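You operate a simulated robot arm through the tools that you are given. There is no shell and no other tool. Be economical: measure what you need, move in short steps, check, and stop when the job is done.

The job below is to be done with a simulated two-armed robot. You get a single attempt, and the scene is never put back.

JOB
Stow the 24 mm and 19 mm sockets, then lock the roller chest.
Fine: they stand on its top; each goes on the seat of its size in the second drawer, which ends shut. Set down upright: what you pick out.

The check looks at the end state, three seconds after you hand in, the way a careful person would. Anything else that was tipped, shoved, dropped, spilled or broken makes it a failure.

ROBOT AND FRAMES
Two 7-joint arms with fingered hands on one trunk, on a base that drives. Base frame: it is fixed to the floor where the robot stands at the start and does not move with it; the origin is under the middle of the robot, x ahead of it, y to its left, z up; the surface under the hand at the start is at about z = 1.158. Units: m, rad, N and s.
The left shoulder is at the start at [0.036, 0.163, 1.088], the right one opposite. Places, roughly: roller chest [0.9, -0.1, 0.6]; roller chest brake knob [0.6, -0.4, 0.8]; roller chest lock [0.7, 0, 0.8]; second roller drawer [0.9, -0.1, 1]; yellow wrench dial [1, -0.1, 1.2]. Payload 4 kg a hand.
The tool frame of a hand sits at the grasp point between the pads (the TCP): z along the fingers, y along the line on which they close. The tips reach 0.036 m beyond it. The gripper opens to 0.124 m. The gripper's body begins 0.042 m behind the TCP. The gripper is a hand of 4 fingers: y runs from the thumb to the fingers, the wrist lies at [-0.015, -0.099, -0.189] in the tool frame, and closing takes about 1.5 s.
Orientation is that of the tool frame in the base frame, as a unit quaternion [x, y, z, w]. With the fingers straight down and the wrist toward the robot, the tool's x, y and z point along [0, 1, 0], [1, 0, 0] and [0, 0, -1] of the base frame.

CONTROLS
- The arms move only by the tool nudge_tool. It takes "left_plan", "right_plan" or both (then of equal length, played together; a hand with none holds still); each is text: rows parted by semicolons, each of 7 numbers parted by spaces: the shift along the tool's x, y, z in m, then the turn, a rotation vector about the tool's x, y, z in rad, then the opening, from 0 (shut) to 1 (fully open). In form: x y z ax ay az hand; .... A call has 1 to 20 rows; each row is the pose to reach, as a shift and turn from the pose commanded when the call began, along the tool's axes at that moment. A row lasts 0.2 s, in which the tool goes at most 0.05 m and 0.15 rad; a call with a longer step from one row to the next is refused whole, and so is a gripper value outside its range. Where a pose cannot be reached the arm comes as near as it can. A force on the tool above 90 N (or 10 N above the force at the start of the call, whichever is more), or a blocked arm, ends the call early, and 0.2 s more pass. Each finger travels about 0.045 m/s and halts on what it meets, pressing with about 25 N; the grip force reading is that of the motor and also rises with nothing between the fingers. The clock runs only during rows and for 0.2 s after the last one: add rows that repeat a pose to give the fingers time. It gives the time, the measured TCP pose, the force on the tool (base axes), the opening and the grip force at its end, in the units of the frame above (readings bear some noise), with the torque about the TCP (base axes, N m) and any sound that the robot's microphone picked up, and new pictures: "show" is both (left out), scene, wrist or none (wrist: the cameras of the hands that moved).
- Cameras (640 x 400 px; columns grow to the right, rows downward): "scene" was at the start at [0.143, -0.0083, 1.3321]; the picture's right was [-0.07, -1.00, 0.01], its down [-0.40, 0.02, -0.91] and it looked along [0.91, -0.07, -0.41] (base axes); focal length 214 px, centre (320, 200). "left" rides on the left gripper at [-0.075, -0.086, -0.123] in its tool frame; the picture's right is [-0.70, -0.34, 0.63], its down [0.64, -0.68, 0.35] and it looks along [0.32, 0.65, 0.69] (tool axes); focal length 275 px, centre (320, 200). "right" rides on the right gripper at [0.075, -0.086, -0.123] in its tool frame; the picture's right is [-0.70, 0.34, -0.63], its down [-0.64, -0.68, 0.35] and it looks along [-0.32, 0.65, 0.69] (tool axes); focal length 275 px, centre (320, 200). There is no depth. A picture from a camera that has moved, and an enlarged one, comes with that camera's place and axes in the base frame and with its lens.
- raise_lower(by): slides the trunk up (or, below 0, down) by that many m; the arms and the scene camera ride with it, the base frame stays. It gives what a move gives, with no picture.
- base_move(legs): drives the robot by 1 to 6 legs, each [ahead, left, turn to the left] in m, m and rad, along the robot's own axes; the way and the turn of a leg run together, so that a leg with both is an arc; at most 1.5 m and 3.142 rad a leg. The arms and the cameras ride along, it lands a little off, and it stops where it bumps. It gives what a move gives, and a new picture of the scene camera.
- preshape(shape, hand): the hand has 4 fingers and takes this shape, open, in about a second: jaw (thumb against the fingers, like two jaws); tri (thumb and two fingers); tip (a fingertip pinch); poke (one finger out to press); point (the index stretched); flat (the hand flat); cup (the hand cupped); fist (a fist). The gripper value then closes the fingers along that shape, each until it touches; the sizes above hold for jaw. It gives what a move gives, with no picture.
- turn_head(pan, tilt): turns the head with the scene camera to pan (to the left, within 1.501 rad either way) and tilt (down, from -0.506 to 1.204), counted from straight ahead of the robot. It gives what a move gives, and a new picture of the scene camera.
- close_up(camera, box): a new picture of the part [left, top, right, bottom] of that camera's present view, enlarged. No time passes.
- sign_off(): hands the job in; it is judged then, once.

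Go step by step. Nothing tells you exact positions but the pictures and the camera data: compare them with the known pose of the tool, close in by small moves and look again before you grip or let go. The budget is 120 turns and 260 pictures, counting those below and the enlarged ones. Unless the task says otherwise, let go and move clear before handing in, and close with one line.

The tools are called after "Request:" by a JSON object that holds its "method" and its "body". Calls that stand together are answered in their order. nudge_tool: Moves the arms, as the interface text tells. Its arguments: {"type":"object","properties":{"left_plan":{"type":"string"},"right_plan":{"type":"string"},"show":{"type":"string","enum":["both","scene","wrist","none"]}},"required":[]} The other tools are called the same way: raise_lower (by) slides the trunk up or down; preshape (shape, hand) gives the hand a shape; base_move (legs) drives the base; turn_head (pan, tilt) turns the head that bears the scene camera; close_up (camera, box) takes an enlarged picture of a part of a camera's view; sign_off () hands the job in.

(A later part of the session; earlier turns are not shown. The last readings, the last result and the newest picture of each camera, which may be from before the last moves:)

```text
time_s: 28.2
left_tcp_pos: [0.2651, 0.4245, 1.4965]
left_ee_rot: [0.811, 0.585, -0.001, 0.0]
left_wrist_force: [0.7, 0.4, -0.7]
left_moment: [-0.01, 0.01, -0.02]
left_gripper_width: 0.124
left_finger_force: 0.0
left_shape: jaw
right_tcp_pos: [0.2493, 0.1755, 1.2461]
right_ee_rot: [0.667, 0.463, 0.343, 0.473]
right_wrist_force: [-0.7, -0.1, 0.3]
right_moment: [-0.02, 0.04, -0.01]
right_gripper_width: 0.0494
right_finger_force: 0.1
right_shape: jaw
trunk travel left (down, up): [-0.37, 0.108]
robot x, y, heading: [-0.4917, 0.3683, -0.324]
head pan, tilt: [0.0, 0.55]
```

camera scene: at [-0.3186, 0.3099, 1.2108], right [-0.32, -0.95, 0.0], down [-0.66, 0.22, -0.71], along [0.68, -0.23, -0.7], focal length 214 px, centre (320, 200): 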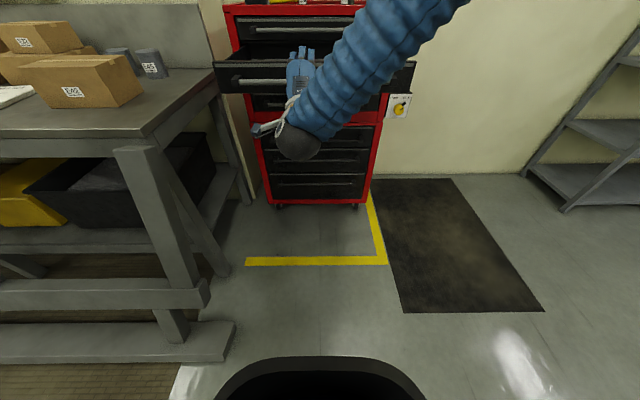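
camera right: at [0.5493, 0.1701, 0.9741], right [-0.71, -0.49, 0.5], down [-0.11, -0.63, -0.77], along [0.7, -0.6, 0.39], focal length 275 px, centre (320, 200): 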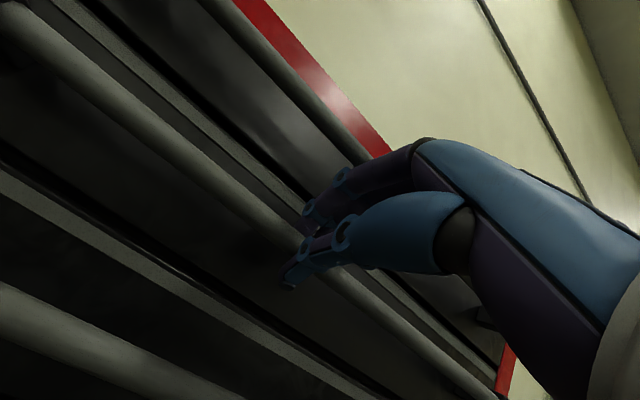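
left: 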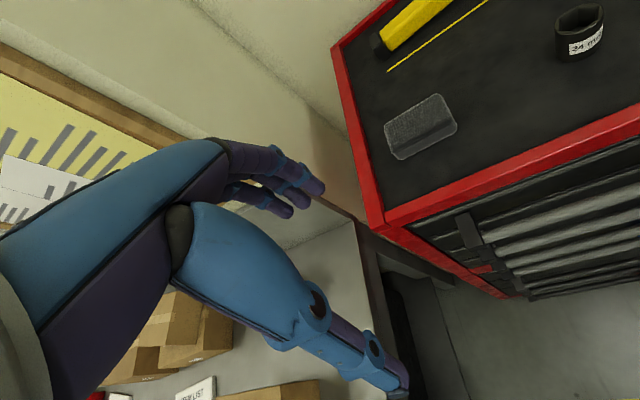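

Raised. I turn the right hand to point down, clear of the drawer, then drive forward.

Request:
{"method": "nudge_tool", "body": {"right_plan": "-0.02 0.03 -0.01 0.14 0 0 0.5; -0.04 0.06 -0.02 0.28 0 0 0.6; -0.06 0.09 -0.03 0.42 0 0 0.7; -0.08 0.12 -0.04 0.56 0 0 0.8; -0.1 0.15 -0.05 0.7 0 0 0.9; -0.12 0.15 -0.05 0.84 0 0 1; -0.14 0.15 -0.05 0.98 0 0 1; -0.16 0.15 -0.05 1.12 0 0 1; -0.16 0.15 -0.05 1.24 0 0 1; -0.16 0.15 -0.05 1.24 0 0 1", "show": "none"}}

Request:
{"method": "base_move", "body": {"legs": [[0.43, 0, 0]]}}

Request:
{"method": "turn_head", "body": {"pan": 0, "tilt": 0.9}}

```text
time_s: 30.4
left_tcp_pos: [0.2646, 0.4246, 1.4966]
left_ee_rot: [0.811, 0.585, 0.0, 0.0]
left_wrist_force: [-0.1, -0.4, 0.4]
left_moment: [0.0, 0.01, -0.01]
left_gripper_width: 0.1238
left_finger_force: 0.0
left_shape: jaw
right_tcp_pos: [0.195, 0.0217, 1.403]
right_ee_rot: [0.818, 0.575, 0.012, -0.002]
right_wrist_force: [0.0, -0.7, 0.2]
right_moment: [0.01, -0.04, -0.01]
right_gripper_width: 0.1237
right_finger_force: 0.1
right_shape: jaw
trunk travel left (down, up): [-0.37, 0.108]
robot x, y, heading: [-0.4876, 0.3683, -0.32]
head pan, tilt: [0.0, 0.55]
```

```text
time_s: 33.0
left_tcp_pos: [0.6734, 0.2991, 1.4975]
left_ee_rot: [0.808, 0.59, -0.001, 0.001]
left_wrist_force: [0.3, 0.6, 0.2]
left_moment: [0.02, 0.03, -0.02]
left_gripper_width: 0.124
left_finger_force: 0.1
left_shape: jaw
right_tcp_pos: [0.6073, -0.1044, 1.4022]
right_ee_rot: [0.815, 0.58, 0.011, -0.002]
right_wrist_force: [0.7, 1.4, -0.6]
right_moment: [0.0, 0.0, -0.01]
right_gripper_width: 0.1235
right_finger_force: 0.1
right_shape: jaw
trunk travel left (down, up): [-0.37, 0.108]
robot x, y, heading: [-0.0812, 0.2297, -0.313]
head pan, tilt: [0.0, 0.55]
camera scene: at [0.0115, 0.2033, 1.4422], right [-0.31, -0.95, 0.0], down [-0.52, 0.17, -0.84], along [0.8, -0.26, -0.55], focal length 214 px, centre (320, 200)
```

scene: 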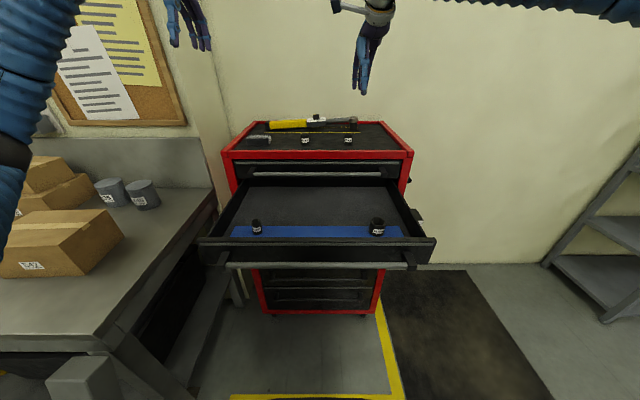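

```text
time_s: 33.8
left_tcp_pos: [0.6733, 0.2987, 1.4972]
left_ee_rot: [0.808, 0.589, 0.0, 0.0]
left_wrist_force: [-0.6, -0.8, 0.7]
left_moment: [0.03, 0.03, -0.01]
left_gripper_width: 0.1236
left_finger_force: 0.0
left_shape: jaw
right_tcp_pos: [0.607, -0.1045, 1.402]
right_ee_rot: [0.815, 0.579, 0.011, -0.003]
right_wrist_force: [-0.1, 0.2, 0.8]
right_moment: [0.02, 0.01, 0.02]
right_gripper_width: 0.1238
right_finger_force: 0.0
right_shape: jaw
trunk travel left (down, up): [-0.37, 0.108]
robot x, y, heading: [-0.0817, 0.2366, -0.312]
head pan, tilt: [0.0, 0.901]
camera scene: at [-0.0037, 0.2083, 1.4134], right [-0.31, -0.95, 0.0], down [-0.76, 0.25, -0.6], along [0.57, -0.18, -0.8], focal length 214 px, centre (320, 200)
```

scene: 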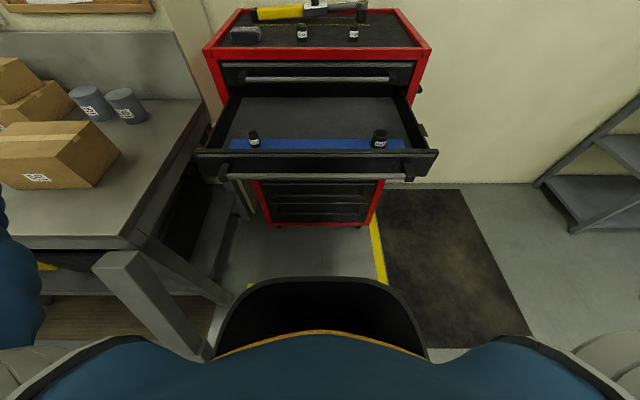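

The drawer is open with a blue tray and two sockets already in it. Zooming for the seat labels.

Request:
{"method": "close_up", "body": {"camera": "scene", "box": [215, 85, 425, 215]}}

Request:
{"method": "close_up", "body": {"camera": "scene", "box": [220, 120, 320, 170]}}

Request:
{"method": "close_up", "body": {"camera": "scene", "box": [310, 120, 410, 170]}}

```text
3.05 times, centred on (320, 150) of scene
camera zoom: at [-0.0037, 0.2083, 1.4134], right [-0.31, -0.95, 0.0], down [-0.76, 0.25, -0.6], along [0.57, -0.18, -0.8], focal length 654 px, centre (320, 352)
```

zoom: 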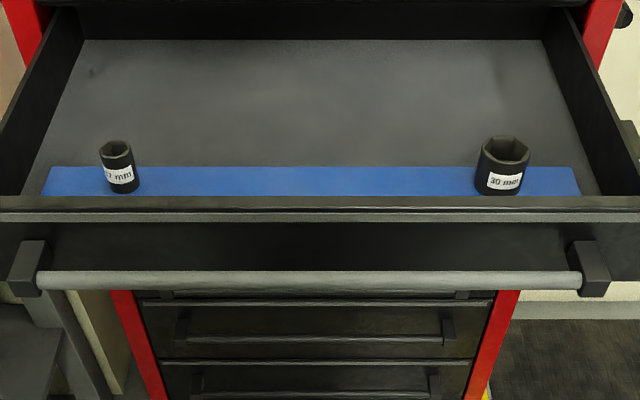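

```text
6.40 times, centred on (270, 145) of scene
camera zoom: at [-0.0037, 0.2083, 1.4134], right [-0.31, -0.95, 0.0], down [-0.76, 0.25, -0.6], along [0.57, -0.18, -0.8], focal length 1373 px, centre (640, 552)
```

zoom: 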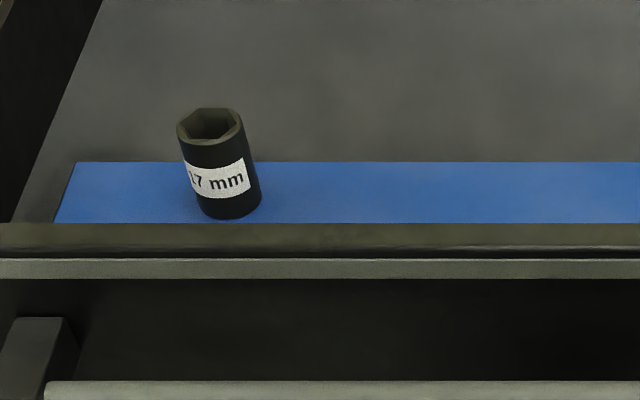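

```text
6.40 times, centred on (360, 145) of scene
camera zoom: at [-0.0037, 0.2083, 1.4134], right [-0.31, -0.95, 0.0], down [-0.76, 0.25, -0.6], along [0.57, -0.18, -0.8], focal length 1373 px, centre (64, 552)
```

zoom: 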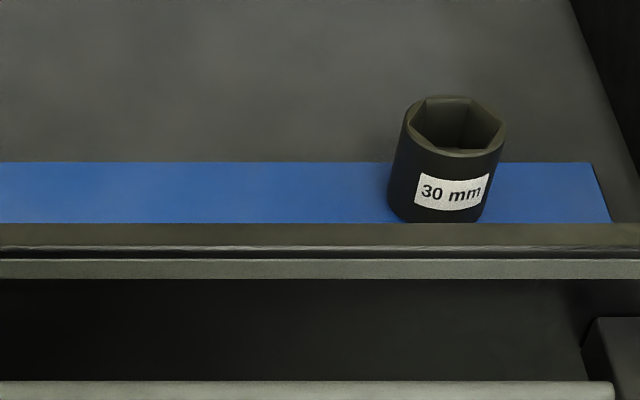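

The seats' markings are hidden by the drawer front. I hover the right hand above the tray to look with its camera.

Request:
{"method": "nudge_tool", "body": {"right_plan": "0.02 -0.04 0 0 0 0 1; 0.05 -0.08 0 0 0 0 1; 0.07 -0.12 0 0 0 0 1; 0.09 -0.16 0.02 0 0 0 1; 0.11 -0.2 0.04 0 0 0 1; 0.11 -0.2 0.08 0 0 0 1; 0.11 -0.2 0.12 0 0 0 1; 0.11 -0.2 0.15 0 0 0 1"}}

```text
time_s: 35.6
left_tcp_pos: [0.6733, 0.2994, 1.4974]
left_ee_rot: [0.808, 0.59, 0.0, -0.001]
left_wrist_force: [0.0, -0.7, -0.2]
left_moment: [-0.01, 0.02, 0.0]
left_gripper_width: 0.1238
left_finger_force: 0.0
left_shape: jaw
right_tcp_pos: [0.4556, 0.0659, 1.2534]
right_ee_rot: [0.816, 0.578, 0.011, -0.003]
right_wrist_force: [-0.7, -0.5, -0.7]
right_moment: [0.04, -0.02, 0.03]
right_gripper_width: 0.1241
right_finger_force: 0.1
right_shape: jaw
trunk travel left (down, up): [-0.37, 0.108]
robot x, y, heading: [-0.0791, 0.2368, -0.309]
head pan, tilt: [0.0, 0.901]
camera scene: at [-0.003, 0.2082, 1.4133], right [-0.31, -0.95, 0.0], down [-0.76, 0.25, -0.6], along [0.57, -0.18, -0.8], focal length 214 px, centre (320, 200)
camera right: at [0.3963, 0.1639, 1.3761], right [0.08, -0.78, 0.62], down [-0.85, -0.38, -0.37], along [0.52, -0.5, -0.69], focal length 275 px, centre (320, 200)
```

scene: 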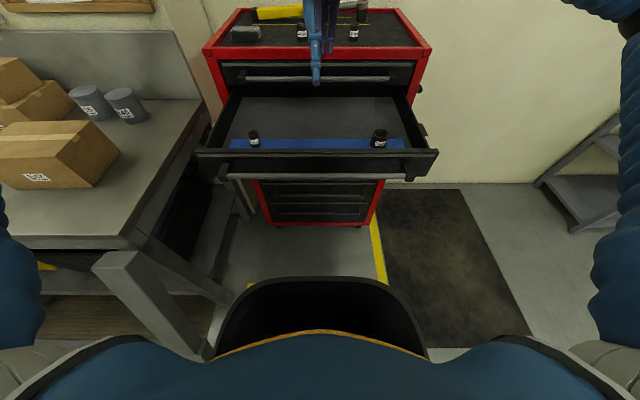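
right: 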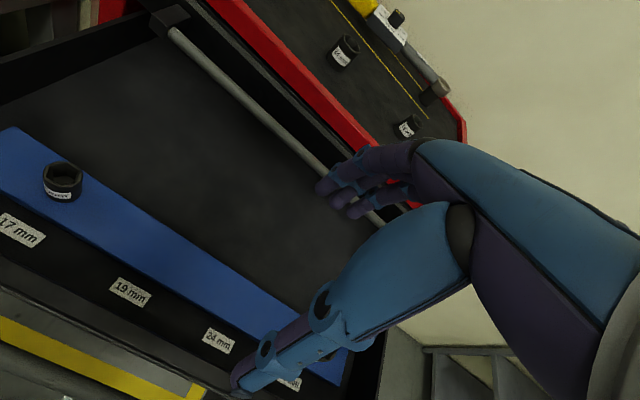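

Labels 17, 19, 24, 30 run left to right. Zooming.

Request:
{"method": "close_up", "body": {"camera": "right", "box": [0, 120, 350, 400]}}

Request:
{"method": "close_up", "body": {"camera": "right", "box": [80, 220, 260, 370]}}

```text
1.43 times, centred on (175, 260) of right
camera zoom: at [0.3963, 0.1639, 1.3761], right [0.08, -0.78, 0.62], down [-0.85, -0.38, -0.37], along [0.52, -0.5, -0.69], focal length 393 px, centre (527, 114)
```

zoom: 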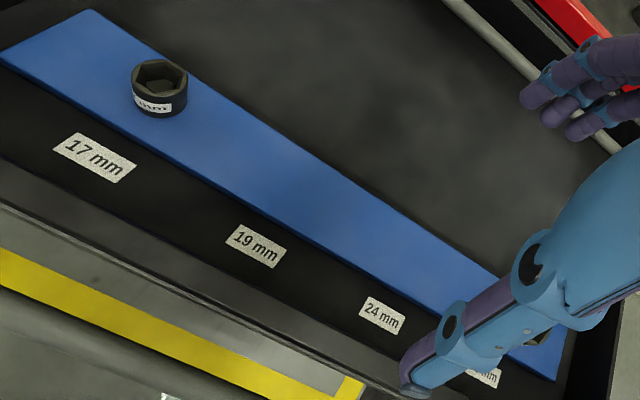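

```text
2.67 times, centred on (170, 295) of right
camera zoom: at [0.3963, 0.1639, 1.3761], right [0.08, -0.78, 0.62], down [-0.85, -0.38, -0.37], along [0.52, -0.5, -0.69], focal length 734 px, centre (720, -53)
```

zoom: 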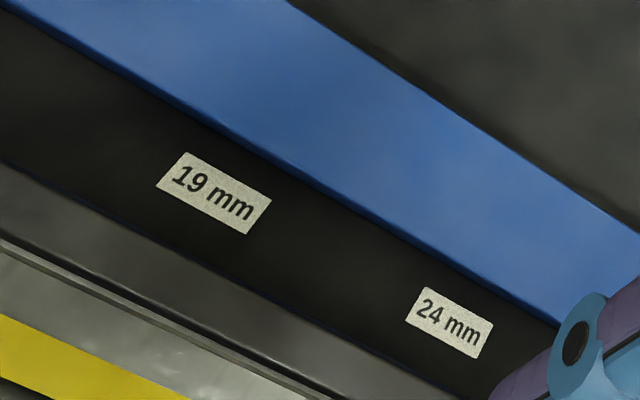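

Seats: strip at z≈1.003, 0.53 m ahead in my chest frame; 19 at y'≈+0.064, 24 at y'≈-0.057. Next I go above the 24 mm socket, then lower the trunk for reach.

Request:
{"method": "base_move", "body": {"legs": [[0.05, 0, -0.012]]}}

Request:
{"method": "nudge_tool", "body": {"right_plan": "0 0 -0.05 0 0 0 1; 0 0 -0.1 0 0 0 0.8; 0 0.03 -0.13 0 0 0 0.6; 0.02 0.07 -0.15 0 0 0 0.6; 0.03 0.11 -0.15 0 0 0 0.6; 0.04 0.15 -0.15 0 0 0 0.6; 0.05 0.19 -0.15 0 0 0 0.6; 0.05 0.23 -0.15 0 0 0 0.6; 0.05 0.26 -0.15 0 0 0 0.6; 0.05 0.29 -0.15 0 0 0 0.6; 0.05 0.29 -0.15 0 0 0 0.6", "show": "none"}}

Request:
{"method": "raise_lower", "body": {"by": -0.1}}

Request:
{"method": "turn_head", "body": {"pan": 0, "tilt": 0.5}}

Request:
{"method": "close_up", "body": {"camera": "right", "box": [0, 0, 640, 400]}}

```text
time_s: 36.6
left_tcp_pos: [0.7211, 0.2733, 1.4969]
left_ee_rot: [0.812, 0.584, -0.001, -0.001]
left_wrist_force: [0.1, -0.4, -0.4]
left_moment: [0.02, 0.04, -0.02]
left_gripper_width: 0.1242
left_finger_force: 0.1
left_shape: jaw
right_tcp_pos: [0.4996, 0.0438, 1.2537]
right_ee_rot: [0.818, 0.575, 0.01, -0.002]
right_wrist_force: [-0.2, 0.0, 0.0]
right_moment: [0.02, 0.03, -0.02]
right_gripper_width: 0.1236
right_finger_force: 0.0
right_shape: jaw
trunk travel left (down, up): [-0.37, 0.108]
robot x, y, heading: [-0.0345, 0.2176, -0.328]
head pan, tilt: [0.0, 0.901]
camera scene: at [0.0437, 0.1916, 1.4135], right [-0.32, -0.95, 0.0], down [-0.76, 0.26, -0.6], along [0.57, -0.19, -0.8], focal length 214 px, centre (320, 200)
```

scene: 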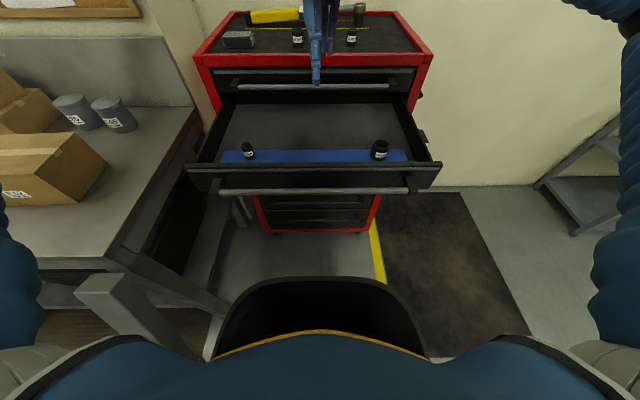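

```text
time_s: 39.0
left_tcp_pos: [0.7181, 0.2731, 1.4967]
left_ee_rot: [0.811, 0.584, 0.0, 0.0]
left_wrist_force: [-0.8, 0.5, 0.3]
left_moment: [0.02, -0.03, 0.01]
left_gripper_width: 0.1236
left_finger_force: 0.1
left_shape: jaw
right_tcp_pos: [0.7832, -0.0085, 1.4079]
right_ee_rot: [0.819, 0.574, 0.011, -0.003]
right_wrist_force: [0.4, 0.5, 0.0]
right_moment: [0.01, -0.01, 0.04]
right_gripper_width: 0.0746
right_finger_force: 0.1
right_shape: jaw
trunk travel left (down, up): [-0.37, 0.108]
robot x, y, heading: [-0.0315, 0.2202, -0.323]
head pan, tilt: [0.0, 0.901]
```

```text
time_s: 40.3
left_tcp_pos: [0.7182, 0.2745, 1.3986]
left_ee_rot: [0.812, 0.583, 0.0, 0.0]
left_wrist_force: [0.2, 0.6, 0.4]
left_moment: [-0.01, 0.0, 0.0]
left_gripper_width: 0.1238
left_finger_force: 0.0
left_shape: jaw
right_tcp_pos: [0.7855, -0.009, 1.3091]
right_ee_rot: [0.819, 0.574, 0.011, -0.002]
right_wrist_force: [0.2, 0.8, 0.9]
right_moment: [0.01, -0.02, -0.01]
right_gripper_width: 0.0745
right_finger_force: 0.2
right_shape: jaw
trunk travel left (down, up): [-0.27, 0.208]
robot x, y, heading: [-0.0329, 0.2159, -0.327]
head pan, tilt: [0.0, 0.901]
```

```text
time_s: 41.2
left_tcp_pos: [0.7197, 0.2748, 1.3974]
left_ee_rot: [0.811, 0.584, 0.0, 0.001]
left_wrist_force: [-0.5, 0.2, -0.2]
left_moment: [0.0, 0.01, 0.01]
left_gripper_width: 0.1237
left_finger_force: 0.1
left_shape: jaw
right_tcp_pos: [0.7861, -0.0095, 1.3072]
right_ee_rot: [0.819, 0.574, 0.011, -0.003]
right_wrist_force: [-0.4, 0.0, 0.4]
right_moment: [-0.01, -0.02, 0.01]
right_gripper_width: 0.075
right_finger_force: 0.0
right_shape: jaw
trunk travel left (down, up): [-0.27, 0.208]
robot x, y, heading: [-0.0336, 0.2177, -0.32]
head pan, tilt: [0.0, 0.499]
camera scene: at [0.09, 0.1763, 1.3363], right [-0.32, -0.95, 0.0], down [-0.54, 0.18, -0.82], along [0.78, -0.26, -0.57], focal length 214 px, centre (320, 200)
```

scene: 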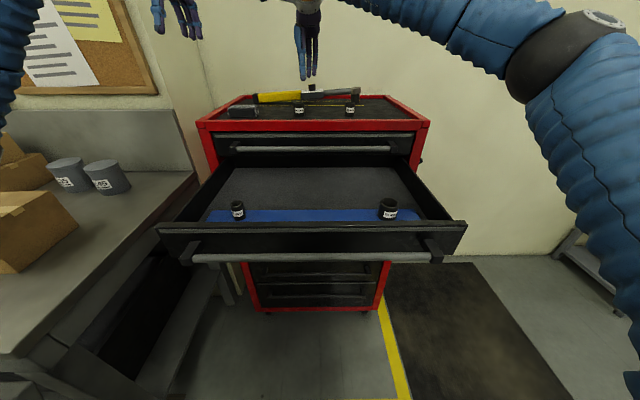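

```text
1.00 times, centred on (320, 200) of right (not enlarged: the box is as wide or as high as the picture)
camera zoom: at [0.7295, 0.0882, 1.4298], right [0.07, -0.78, 0.62], down [-0.86, -0.37, -0.36], along [0.51, -0.51, -0.69], focal length 275 px, centre (320, 200)
```

zoom: 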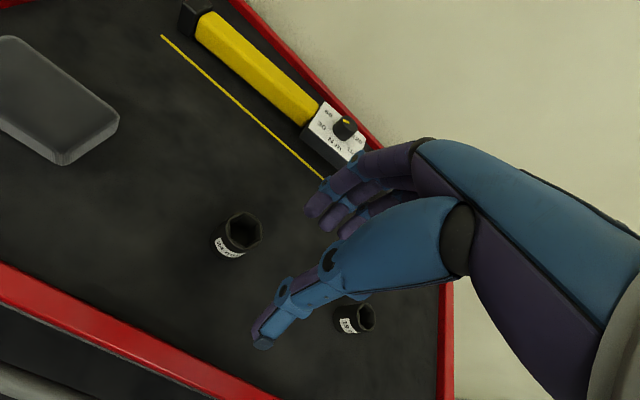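

24 mm socket at about [0.826, 0.0]. I shift over it and descend partway.

Request:
{"method": "nudge_tool", "body": {"right_plan": "0.01 0.018 0 0 0 0 0.6; 0.022 0.035 0.0 0 0 0 0.6; 0.022 0.035 0.03 0 0 0 0.6; 0.022 0.035 0.05 0 0 0 0.6; 0.022 0.035 0.05 0 0 0 0.6"}}

Request:
{"method": "close_up", "body": {"camera": "scene", "box": [250, 60, 370, 135]}}

```text
time_s: 42.4
left_tcp_pos: [0.7184, 0.2741, 1.3979]
left_ee_rot: [0.813, 0.583, 0.0, 0.0]
left_wrist_force: [-0.1, 0.7, 0.1]
left_moment: [-0.03, 0.01, 0.02]
left_gripper_width: 0.1239
left_finger_force: 0.0
left_shape: jaw
right_tcp_pos: [0.8271, -0.0006, 1.2588]
right_ee_rot: [0.819, 0.574, 0.011, -0.003]
right_wrist_force: [-0.1, -0.8, 0.2]
right_moment: [0.0, 0.02, -0.02]
right_gripper_width: 0.0748
right_finger_force: 0.1
right_shape: jaw
trunk travel left (down, up): [-0.27, 0.208]
robot x, y, heading: [-0.0317, 0.2194, -0.327]
head pan, tilt: [0.0, 0.499]
camera scene: at [0.0895, 0.1761, 1.3365], right [-0.32, -0.95, 0.0], down [-0.54, 0.18, -0.82], along [0.78, -0.26, -0.57], focal length 214 px, centre (320, 200)
camera right: at [0.7695, 0.098, 1.3814], right [0.07, -0.78, 0.62], down [-0.85, -0.37, -0.37], along [0.51, -0.51, -0.69], focal length 275 px, centre (320, 200)
```

scene: 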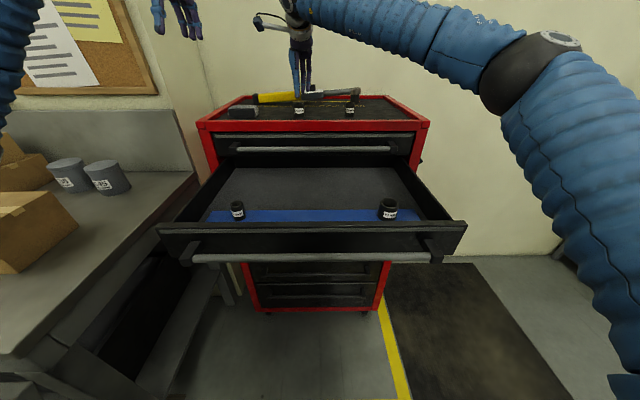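
right: 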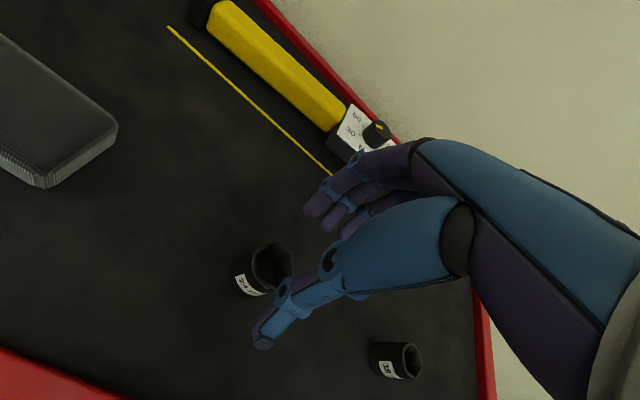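

```text
5.33 times, centred on (310, 98) of scene
camera zoom: at [0.0895, 0.1761, 1.3365], right [-0.32, -0.95, 0.0], down [-0.54, 0.18, -0.82], along [0.78, -0.26, -0.57], focal length 1144 px, centre (373, 747)
```

zoom: 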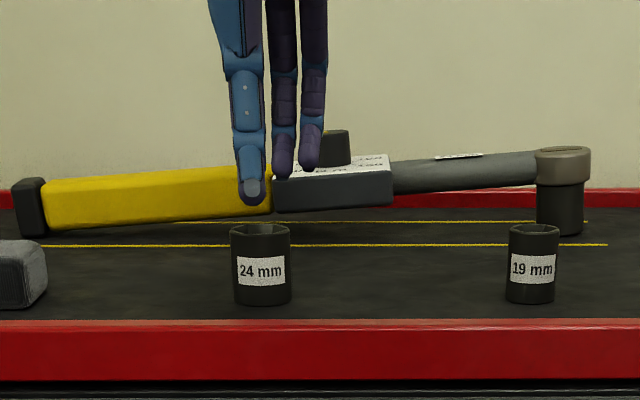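

Alignment is good (within a few mm). Descend and grip.

Request:
{"method": "nudge_tool", "body": {"right_plan": "0.001 0 0.02 0 0 0 0.6; 0.001 0 0.04 0 0 0 0.6; 0.001 0 0.053 0 0 0 0.6; 0.001 0 0.058 0 0 0 0.6; 0.001 0 0.058 0 0 0 0.6", "show": "wrist"}}

Request:
{"method": "close_up", "body": {"camera": "scene", "box": [250, 60, 370, 135]}}

```text
time_s: 43.6
left_tcp_pos: [0.7201, 0.2748, 1.398]
left_ee_rot: [0.812, 0.584, -0.001, -0.001]
left_wrist_force: [0.3, 0.1, -0.6]
left_moment: [0.01, 0.01, 0.04]
left_gripper_width: 0.1235
left_finger_force: 0.1
left_shape: jaw
right_tcp_pos: [0.8289, 0.0021, 1.1998]
right_ee_rot: [0.818, 0.575, 0.011, -0.001]
right_wrist_force: [-0.3, -0.2, -0.8]
right_moment: [0.01, -0.01, 0.01]
right_gripper_width: 0.0748
right_finger_force: 0.0
right_shape: jaw
trunk travel left (down, up): [-0.27, 0.208]
robot x, y, heading: [-0.0297, 0.2192, -0.323]
head pan, tilt: [0.0, 0.499]
camera right: at [0.7712, 0.0998, 1.323], right [0.07, -0.78, 0.62], down [-0.86, -0.37, -0.36], along [0.51, -0.51, -0.69], focal length 275 px, centre (320, 200)
```

right: 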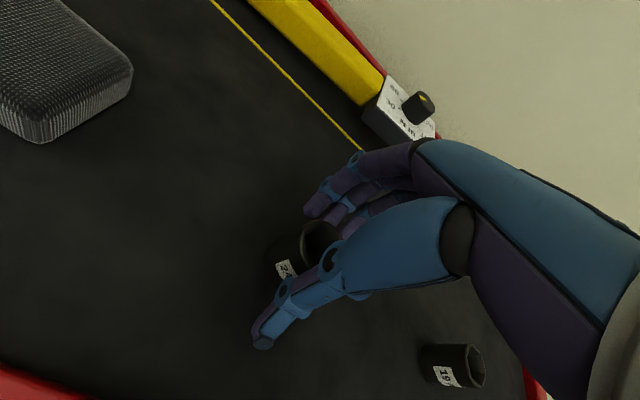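

```text
5.33 times, centred on (310, 98) of scene
camera zoom: at [0.0898, 0.1764, 1.3364], right [-0.32, -0.95, 0.0], down [-0.54, 0.18, -0.82], along [0.78, -0.26, -0.57], focal length 1144 px, centre (373, 747)
```

zoom: 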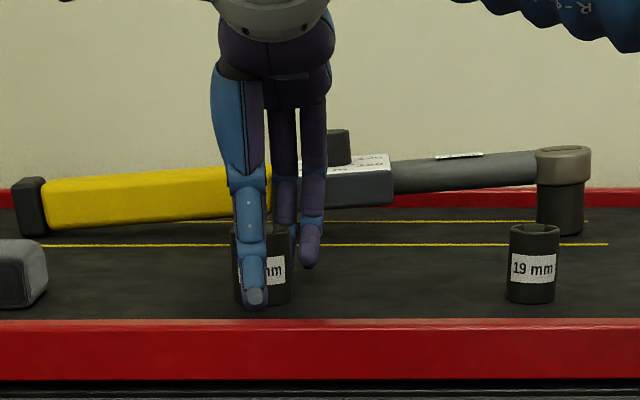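

Shift 4 mm right and close on the socket.

Request:
{"method": "nudge_tool", "body": {"right_plan": "-0.005 0 0 0 0 0 0.6; -0.005 0 0 0 0 0 0.45; -0.005 0 0 0 0 0 0.3; -0.005 0 0 0 0 0 0.1; -0.005 0 0 0 0 0 0.05; -0.005 0 0 0 0 0 0.05; -0.005 0 0 0 0 0 0.05; -0.005 0 0 0 0 0 0.05", "show": "wrist"}}

Request:
{"method": "close_up", "body": {"camera": "scene", "box": [250, 60, 370, 135]}}

```text
time_s: 45.4
left_tcp_pos: [0.7185, 0.2746, 1.3971]
left_ee_rot: [0.812, 0.584, 0.0, 0.0]
left_wrist_force: [-0.3, -0.1, -0.4]
left_moment: [0.0, -0.02, 0.06]
left_gripper_width: 0.1238
left_finger_force: 0.1
left_shape: jaw
right_tcp_pos: [0.8252, -0.0037, 1.2009]
right_ee_rot: [0.819, 0.574, 0.013, -0.002]
right_wrist_force: [-0.2, -1.9, 13.7]
right_moment: [-0.17, -0.43, 0.0]
right_gripper_width: 0.0326
right_finger_force: 25.4
right_shape: jaw
trunk travel left (down, up): [-0.27, 0.208]
robot x, y, heading: [-0.0325, 0.2198, -0.324]
head pan, tilt: [0.0, 0.499]
camera right: at [0.7682, 0.0949, 1.3246], right [0.07, -0.78, 0.62], down [-0.85, -0.37, -0.37], along [0.51, -0.51, -0.69], focal length 275 px, centre (320, 200)
```

right: 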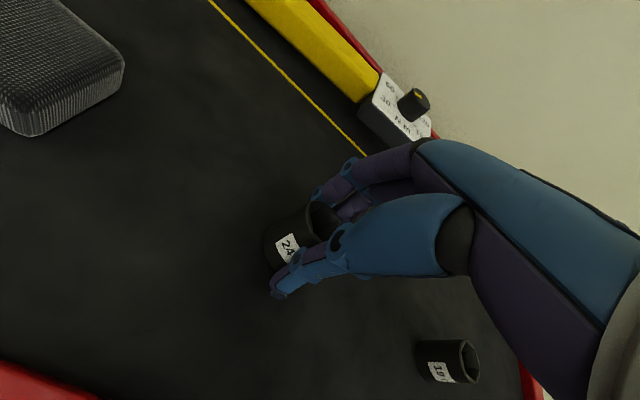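

```text
5.33 times, centred on (310, 98) of scene
camera zoom: at [0.0887, 0.1763, 1.3366], right [-0.32, -0.95, 0.0], down [-0.54, 0.18, -0.82], along [0.78, -0.26, -0.57], focal length 1144 px, centre (373, 747)
```

zoom: 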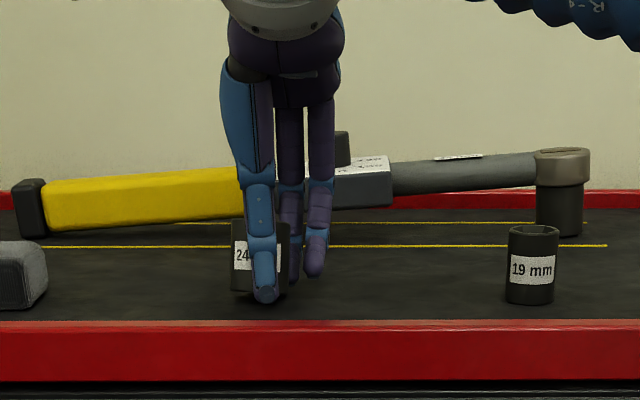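

The socket is gripped; I lift it slightly and inspect its tilt.

Request:
{"method": "nudge_tool", "body": {"right_plan": "0 0 -0.02 0 0 0 0.05; 0 0 -0.05 0 0 0 0.05; 0 0 -0.05 0 0 0 0.05", "show": "wrist"}}

Request:
{"method": "close_up", "body": {"camera": "scene", "box": [260, 45, 350, 115]}}

Request:
{"method": "close_up", "body": {"camera": "right", "box": [220, 150, 420, 340]}}

```text
time_s: 46.2
left_tcp_pos: [0.7211, 0.2728, 1.396]
left_ee_rot: [0.812, 0.584, -0.001, 0.0]
left_wrist_force: [0.4, 1.0, 0.0]
left_moment: [-0.03, 0.03, 0.0]
left_gripper_width: 0.124
left_finger_force: 0.1
left_shape: jaw
right_tcp_pos: [0.8262, -0.0038, 1.2483]
right_ee_rot: [0.818, 0.575, 0.01, -0.003]
right_wrist_force: [0.3, 0.9, -0.7]
right_moment: [-0.01, 0.06, 0.0]
right_gripper_width: 0.0307
right_finger_force: 24.8
right_shape: jaw
trunk travel left (down, up): [-0.27, 0.208]
robot x, y, heading: [-0.033, 0.2211, -0.323]
head pan, tilt: [0.0, 0.499]
camera right: at [0.7702, 0.0942, 1.3722], right [0.07, -0.78, 0.62], down [-0.86, -0.37, -0.36], along [0.51, -0.51, -0.69], focal length 275 px, centre (320, 200)
```

right: 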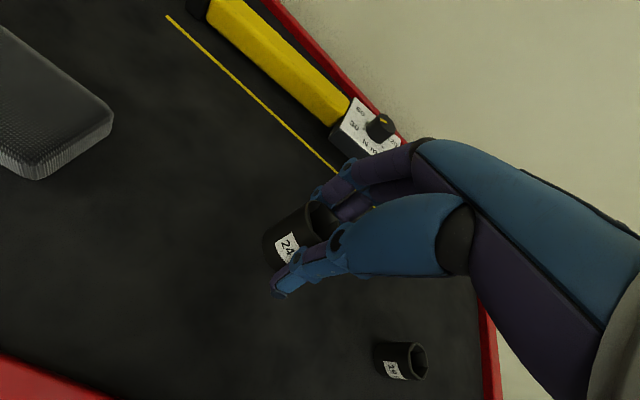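

```text
5.71 times, centred on (305, 80) of scene
camera zoom: at [0.0909, 0.1758, 1.3361], right [-0.32, -0.95, 0.0], down [-0.54, 0.18, -0.82], along [0.78, -0.26, -0.57], focal length 1226 px, centre (406, 886)
```

zoom: 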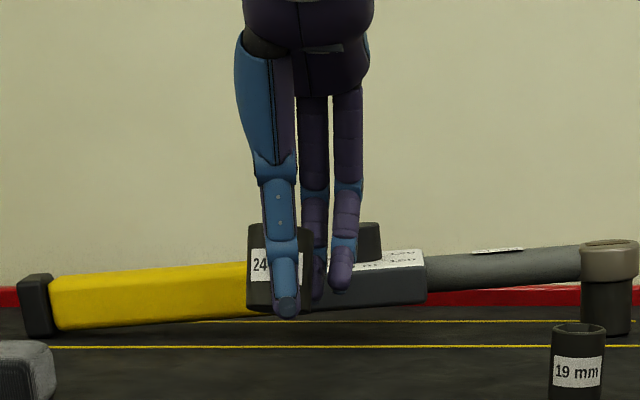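

```text
2.11 times, centred on (320, 245) of right
camera zoom: at [0.7702, 0.0942, 1.3722], right [0.07, -0.78, 0.62], down [-0.86, -0.37, -0.36], along [0.51, -0.51, -0.69], focal length 580 px, centre (320, 105)
```

zoom: 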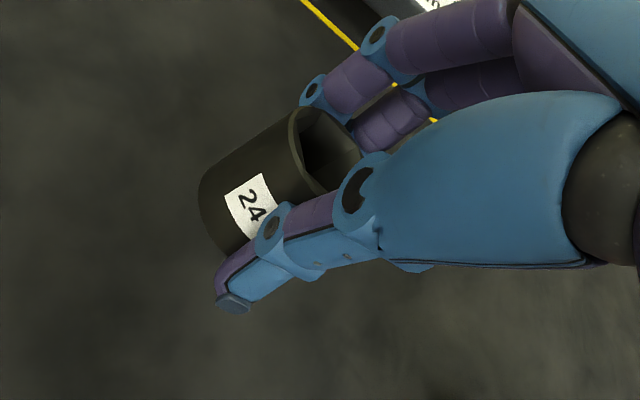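

The socket is held leaning ~11° forward; I'll pitch the hand to level it. Now carry it over the 24 mm seat.

Request:
{"method": "nudge_tool", "body": {"right_plan": "0 0 -0.03 0 0 0 0.05; 0 -0.01 -0.06 0 0 0 0.05; -0.012 -0.045 -0.07 0 0 0 0.05; -0.026 -0.085 -0.07 0 0 0 0.05; -0.04 -0.125 -0.07 -0.05 0 0 0.05; -0.054 -0.165 -0.07 -0.1 0 0 0.05; -0.068 -0.205 -0.07 -0.15 0 0 0.05; -0.082 -0.245 -0.07 -0.19 0 0 0.05; -0.096 -0.285 -0.07 -0.19 0 0 0.05; -0.11 -0.325 -0.06 -0.19 0 0 0.05; -0.122 -0.349 -0.03 -0.19 0 0 0.05; -0.122 -0.349 0.01 -0.19 0 0 0.05; -0.122 -0.349 0.05 -0.19 0 0 0.05; -0.122 -0.349 0.09 -0.19 0 0 0.05; -0.122 -0.349 0.11 -0.19 0 0 0.05; -0.122 -0.349 0.11 -0.19 0 0 0.05"}}

Request:
{"method": "close_up", "body": {"camera": "scene", "box": [200, 120, 440, 270]}}

```text
time_s: 49.6
left_tcp_pos: [0.7195, 0.2749, 1.3973]
left_ee_rot: [0.811, 0.585, 0.001, 0.0]
left_wrist_force: [-0.7, -0.4, 0.4]
left_moment: [-0.03, -0.03, -0.03]
left_gripper_width: 0.1235
left_finger_force: 0.0
left_shape: jaw
right_tcp_pos: [0.4589, 0.0022, 1.1318]
right_ee_rot: [0.815, 0.571, 0.066, 0.076]
right_wrist_force: [0.0, -0.1, -1.6]
right_moment: [-0.03, 0.01, 0.0]
right_gripper_width: 0.0306
right_finger_force: 25.3
right_shape: jaw
trunk travel left (down, up): [-0.27, 0.208]
robot x, y, heading: [-0.0326, 0.2181, -0.324]
head pan, tilt: [0.0, 0.499]
camera scene: at [0.0898, 0.1763, 1.3365], right [-0.32, -0.95, 0.0], down [-0.54, 0.18, -0.82], along [0.78, -0.26, -0.57], focal length 214 px, centre (320, 200)
camera right: at [0.3818, 0.1076, 1.236], right [-0.05, -0.74, 0.67], down [-0.78, -0.39, -0.49], along [0.62, -0.55, -0.56], focal length 275 px, centre (320, 200)
```

scene: 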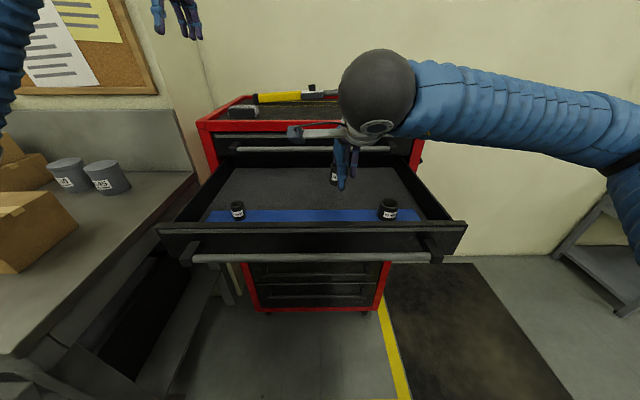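
right: 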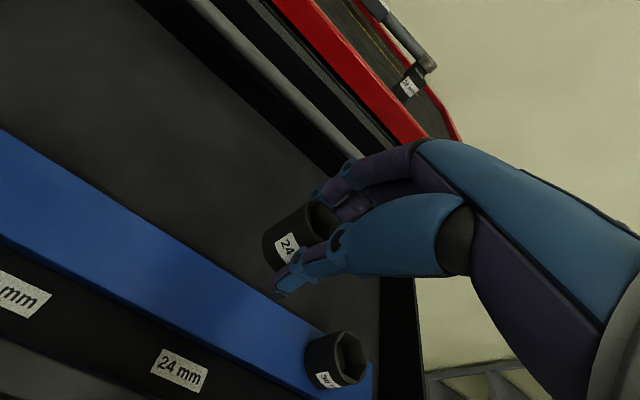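

```text
2.67 times, centred on (320, 195) of scene
camera zoom: at [0.0898, 0.1763, 1.3365], right [-0.32, -0.95, 0.0], down [-0.54, 0.18, -0.82], along [0.78, -0.26, -0.57], focal length 572 px, centre (320, 213)
```

zoom: 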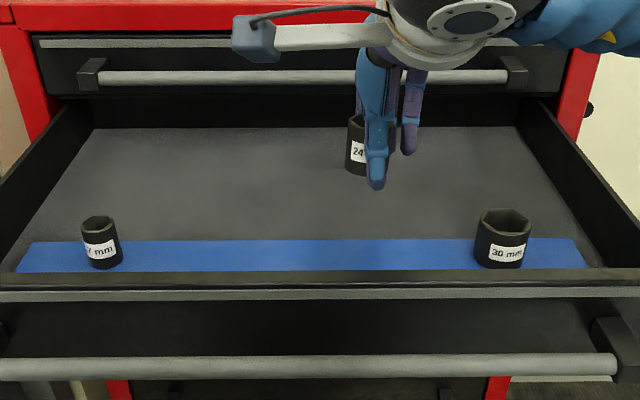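

Positions agree: seat 24 at about y'=-0.055, hand is right over it. Descend.

Request:
{"method": "nudge_tool", "body": {"right_plan": "0 -0.004 0.02 0 0 0 0.05; 0 -0.008 0.04 0 0 0 0.05; 0 -0.0115 0.06 0 0 0 0.05; 0 -0.014 0.073 0 0 0 0.05; 0 -0.014 0.073 0 0 0 0.05", "show": "wrist"}}

Request:
{"method": "close_up", "body": {"camera": "scene", "box": [280, 170, 420, 250]}}

```text
time_s: 50.8
left_tcp_pos: [0.7196, 0.2742, 1.3968]
left_ee_rot: [0.812, 0.584, 0.0, 0.0]
left_wrist_force: [-0.2, 0.5, -0.7]
left_moment: [0.0, -0.03, -0.04]
left_gripper_width: 0.1237
left_finger_force: 0.1
left_shape: jaw
right_tcp_pos: [0.4579, 0.002, 1.0586]
right_ee_rot: [0.815, 0.57, 0.065, 0.076]
right_wrist_force: [0.9, 0.7, -1.0]
right_moment: [0.01, 0.02, 0.04]
right_gripper_width: 0.0305
right_finger_force: 25.2
right_shape: jaw
trunk travel left (down, up): [-0.27, 0.208]
robot x, y, heading: [-0.035, 0.214, -0.322]
head pan, tilt: [0.0, 0.499]
camera right: at [0.3818, 0.1088, 1.1625], right [-0.05, -0.74, 0.67], down [-0.78, -0.39, -0.49], along [0.62, -0.55, -0.56], focal length 275 px, centre (320, 200)
```

right: 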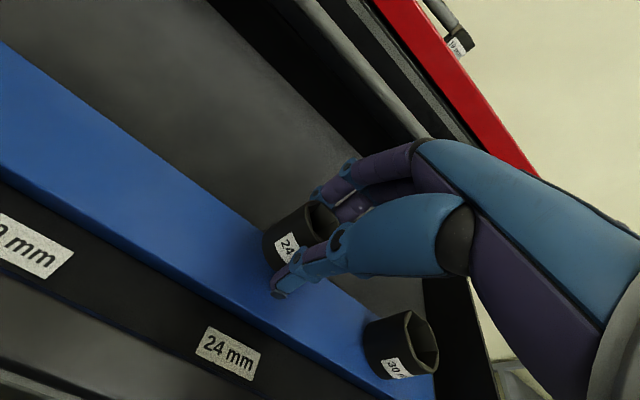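

```text
4.57 times, centred on (350, 210) of scene
camera zoom: at [0.0897, 0.1763, 1.3365], right [-0.32, -0.95, 0.0], down [-0.54, 0.18, -0.82], along [0.78, -0.26, -0.57], focal length 980 px, centre (183, 154)
```

zoom: 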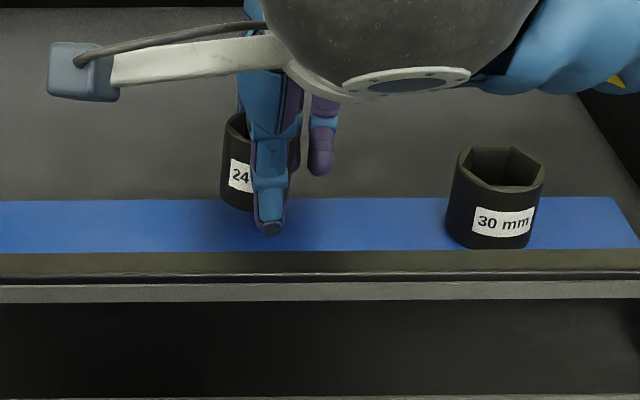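

Slightly behind the row; shift 8 mm toward me and lower to contact.

Request:
{"method": "nudge_tool", "body": {"right_plan": "-0.001 -0.008 -0.0015 0 0 0 0.05; -0.002 -0.009 0.004 0 0 0 0.05; -0.002 -0.01 0.008 0 0 0 0.05; -0.002 -0.0105 0.011 0 0 0 0.05", "show": "wrist"}}

Request:
{"method": "close_up", "body": {"camera": "scene", "box": [280, 170, 420, 250]}}

```text
time_s: 51.8
left_tcp_pos: [0.7194, 0.2733, 1.3972]
left_ee_rot: [0.812, 0.584, -0.001, 0.0]
left_wrist_force: [-0.1, 0.6, 0.2]
left_moment: [-0.01, -0.01, 0.01]
left_gripper_width: 0.1235
left_finger_force: 0.0
left_shape: jaw
right_tcp_pos: [0.4512, 0.0047, 1.0459]
right_ee_rot: [0.815, 0.57, 0.066, 0.075]
right_wrist_force: [-0.1, 0.1, 0.3]
right_moment: [0.01, 0.04, 0.02]
right_gripper_width: 0.0304
right_finger_force: 25.4
right_shape: jaw
trunk travel left (down, up): [-0.27, 0.208]
robot x, y, heading: [-0.0315, 0.2176, -0.324]
head pan, tilt: [0.0, 0.499]
camera right: at [0.3744, 0.1103, 1.1508], right [-0.05, -0.74, 0.67], down [-0.78, -0.39, -0.49], along [0.62, -0.55, -0.56], focal length 275 px, centre (320, 200)
```

right: 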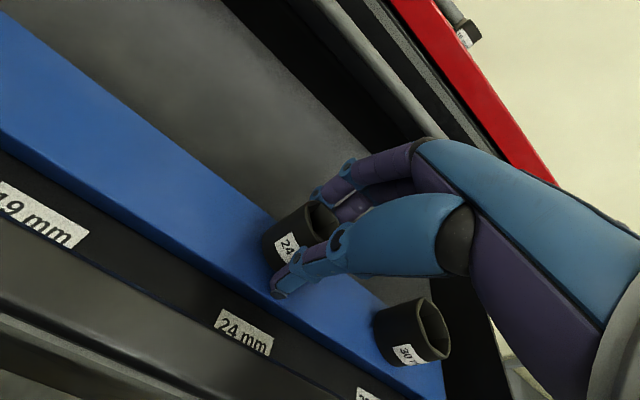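

```text
4.57 times, centred on (350, 210) of scene
camera zoom: at [0.0899, 0.1761, 1.3364], right [-0.32, -0.95, 0.0], down [-0.54, 0.18, -0.82], along [0.78, -0.26, -0.57], focal length 980 px, centre (183, 154)
```

zoom: 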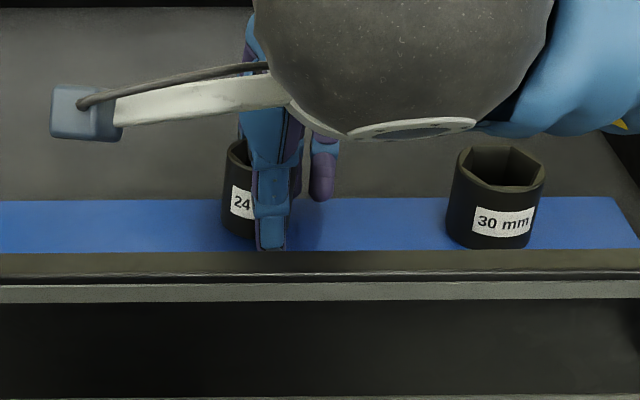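

Still a few mm above; lower in small steps until contact.

Request:
{"method": "nudge_tool", "body": {"right_plan": "-0.002 -0.0005 0.002 0 0 0 0.05; -0.002 -0.0008 0.004 0 0 0 0.05; -0.002 -0.001 0.005 0 0 0 0.05", "show": "none"}}

```text
time_s: 52.6
left_tcp_pos: [0.7175, 0.2755, 1.3986]
left_ee_rot: [0.811, 0.585, 0.001, 0.001]
left_wrist_force: [-0.1, 0.2, 0.6]
left_moment: [0.02, 0.03, -0.01]
left_gripper_width: 0.1237
left_finger_force: 0.1
left_shape: jaw
right_tcp_pos: [0.4486, 0.0031, 1.044]
right_ee_rot: [0.815, 0.57, 0.067, 0.077]
right_wrist_force: [-1.5, 1.0, 34.2]
right_moment: [0.47, 0.38, -0.01]
right_gripper_width: 0.0273
right_finger_force: 24.8
right_shape: jaw
trunk travel left (down, up): [-0.27, 0.208]
robot x, y, heading: [-0.037, 0.2162, -0.324]
head pan, tilt: [0.0, 0.499]
```

Contact. Ease up 2 mm and open.

Request:
{"method": "nudge_tool", "body": {"right_plan": "0 0.0003 -0.002 0 0 0 0.05; 0 0.0003 -0.002 0 0 0 0.22; 0 0.0003 -0.002 0 0 0 0.32; 0 0.0003 -0.002 0 0 0 0.45; 0 0.0003 -0.002 0 0 0 0.55; 0 0.0003 -0.002 0 0 0 0.55", "show": "wrist"}}

Request:
{"method": "close_up", "body": {"camera": "scene", "box": [280, 170, 420, 250]}}

```text
time_s: 54.0
left_tcp_pos: [0.7185, 0.2741, 1.3967]
left_ee_rot: [0.812, 0.584, 0.0, 0.001]
left_wrist_force: [0.6, 0.4, 0.3]
left_moment: [0.01, 0.02, -0.04]
left_gripper_width: 0.1239
left_finger_force: 0.0
left_shape: jaw
right_tcp_pos: [0.4489, 0.0033, 1.0464]
right_ee_rot: [0.815, 0.57, 0.067, 0.078]
right_wrist_force: [1.9, 3.5, 41.0]
right_moment: [0.73, 1.11, -0.13]
right_gripper_width: 0.0646
right_finger_force: 0.0
right_shape: jaw
trunk travel left (down, up): [-0.27, 0.208]
robot x, y, heading: [-0.0345, 0.2178, -0.317]
head pan, tilt: [0.0, 0.499]
camera right: at [0.3722, 0.1086, 1.1498], right [-0.05, -0.74, 0.67], down [-0.78, -0.39, -0.49], along [0.62, -0.55, -0.55], focal length 275 px, centre (320, 200)
```

right: 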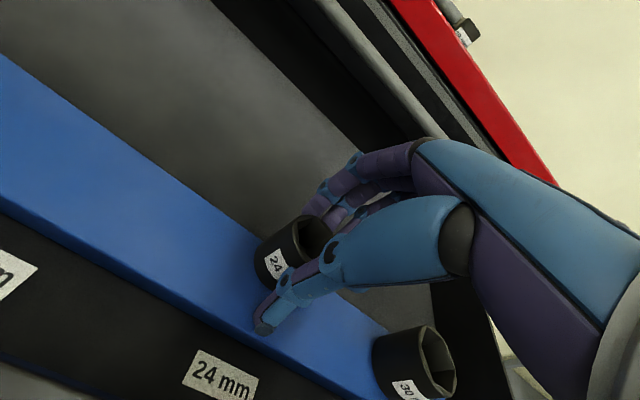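

```text
4.57 times, centred on (350, 210) of scene
camera zoom: at [0.0882, 0.1772, 1.3368], right [-0.32, -0.95, 0.0], down [-0.54, 0.18, -0.82], along [0.78, -0.26, -0.57], focal length 980 px, centre (183, 154)
```

zoom: 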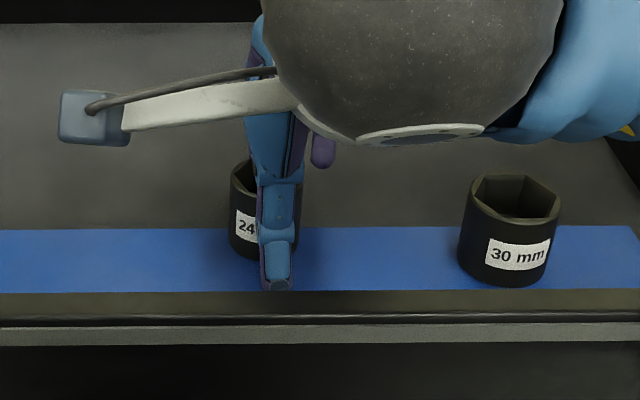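

Opening pressed the thumb on the tray and the drawer slid out a little. The socket stands; lift straight up.

Request:
{"method": "nudge_tool", "body": {"right_plan": "0 0.001 -0.006 0 0 0 0.55; 0 0.004 -0.02 0 0 0 0.6; 0 0.0095 -0.05 0 0 0 0.65; 0 0.019 -0.098 0 0 0 0.65; 0 0.028 -0.147 0 0 0 0.65"}}

Request:
{"method": "close_up", "body": {"camera": "scene", "box": [200, 120, 440, 270]}}

```text
time_s: 55.2
left_tcp_pos: [0.7193, 0.2756, 1.3987]
left_ee_rot: [0.812, 0.584, 0.001, 0.0]
left_wrist_force: [0.2, -0.3, -0.2]
left_moment: [-0.03, 0.01, 0.01]
left_gripper_width: 0.124
left_finger_force: 0.1
left_shape: jaw
right_tcp_pos: [0.4468, 0.003, 1.1914]
right_ee_rot: [0.815, 0.571, 0.065, 0.077]
right_wrist_force: [0.2, 0.4, 0.0]
right_moment: [0.01, -0.04, -0.01]
right_gripper_width: 0.0804
right_finger_force: 0.1
right_shape: jaw
trunk travel left (down, up): [-0.27, 0.208]
robot x, y, heading: [-0.0316, 0.221, -0.329]
head pan, tilt: [0.0, 0.499]
camera scene: at [0.0893, 0.1767, 1.3366], right [-0.32, -0.95, 0.0], down [-0.54, 0.18, -0.82], along [0.78, -0.26, -0.57], focal length 214 px, centre (320, 200)
camera right: at [0.3697, 0.1081, 1.2952], right [-0.05, -0.74, 0.67], down [-0.78, -0.39, -0.49], along [0.62, -0.55, -0.56], focal length 275 px, centre (320, 200)
```

scene: 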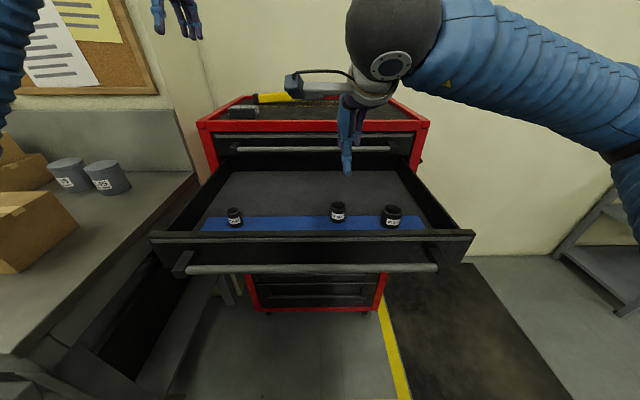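
right: 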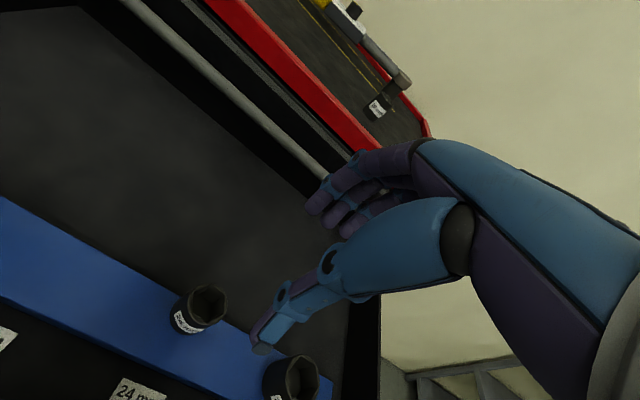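

```text
2.67 times, centred on (320, 195) of scene
camera zoom: at [0.0893, 0.1767, 1.3366], right [-0.32, -0.95, 0.0], down [-0.54, 0.18, -0.82], along [0.78, -0.26, -0.57], focal length 572 px, centre (320, 213)
```

zoom: 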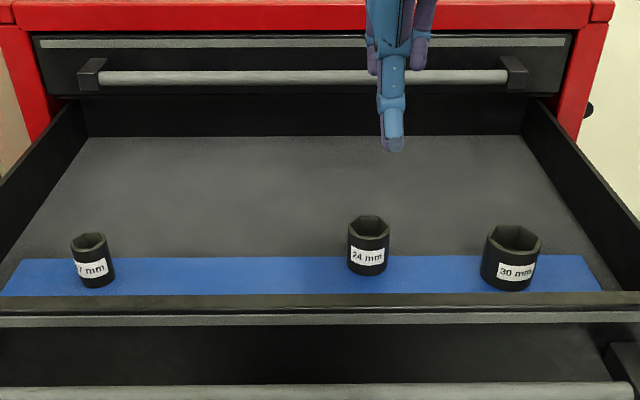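

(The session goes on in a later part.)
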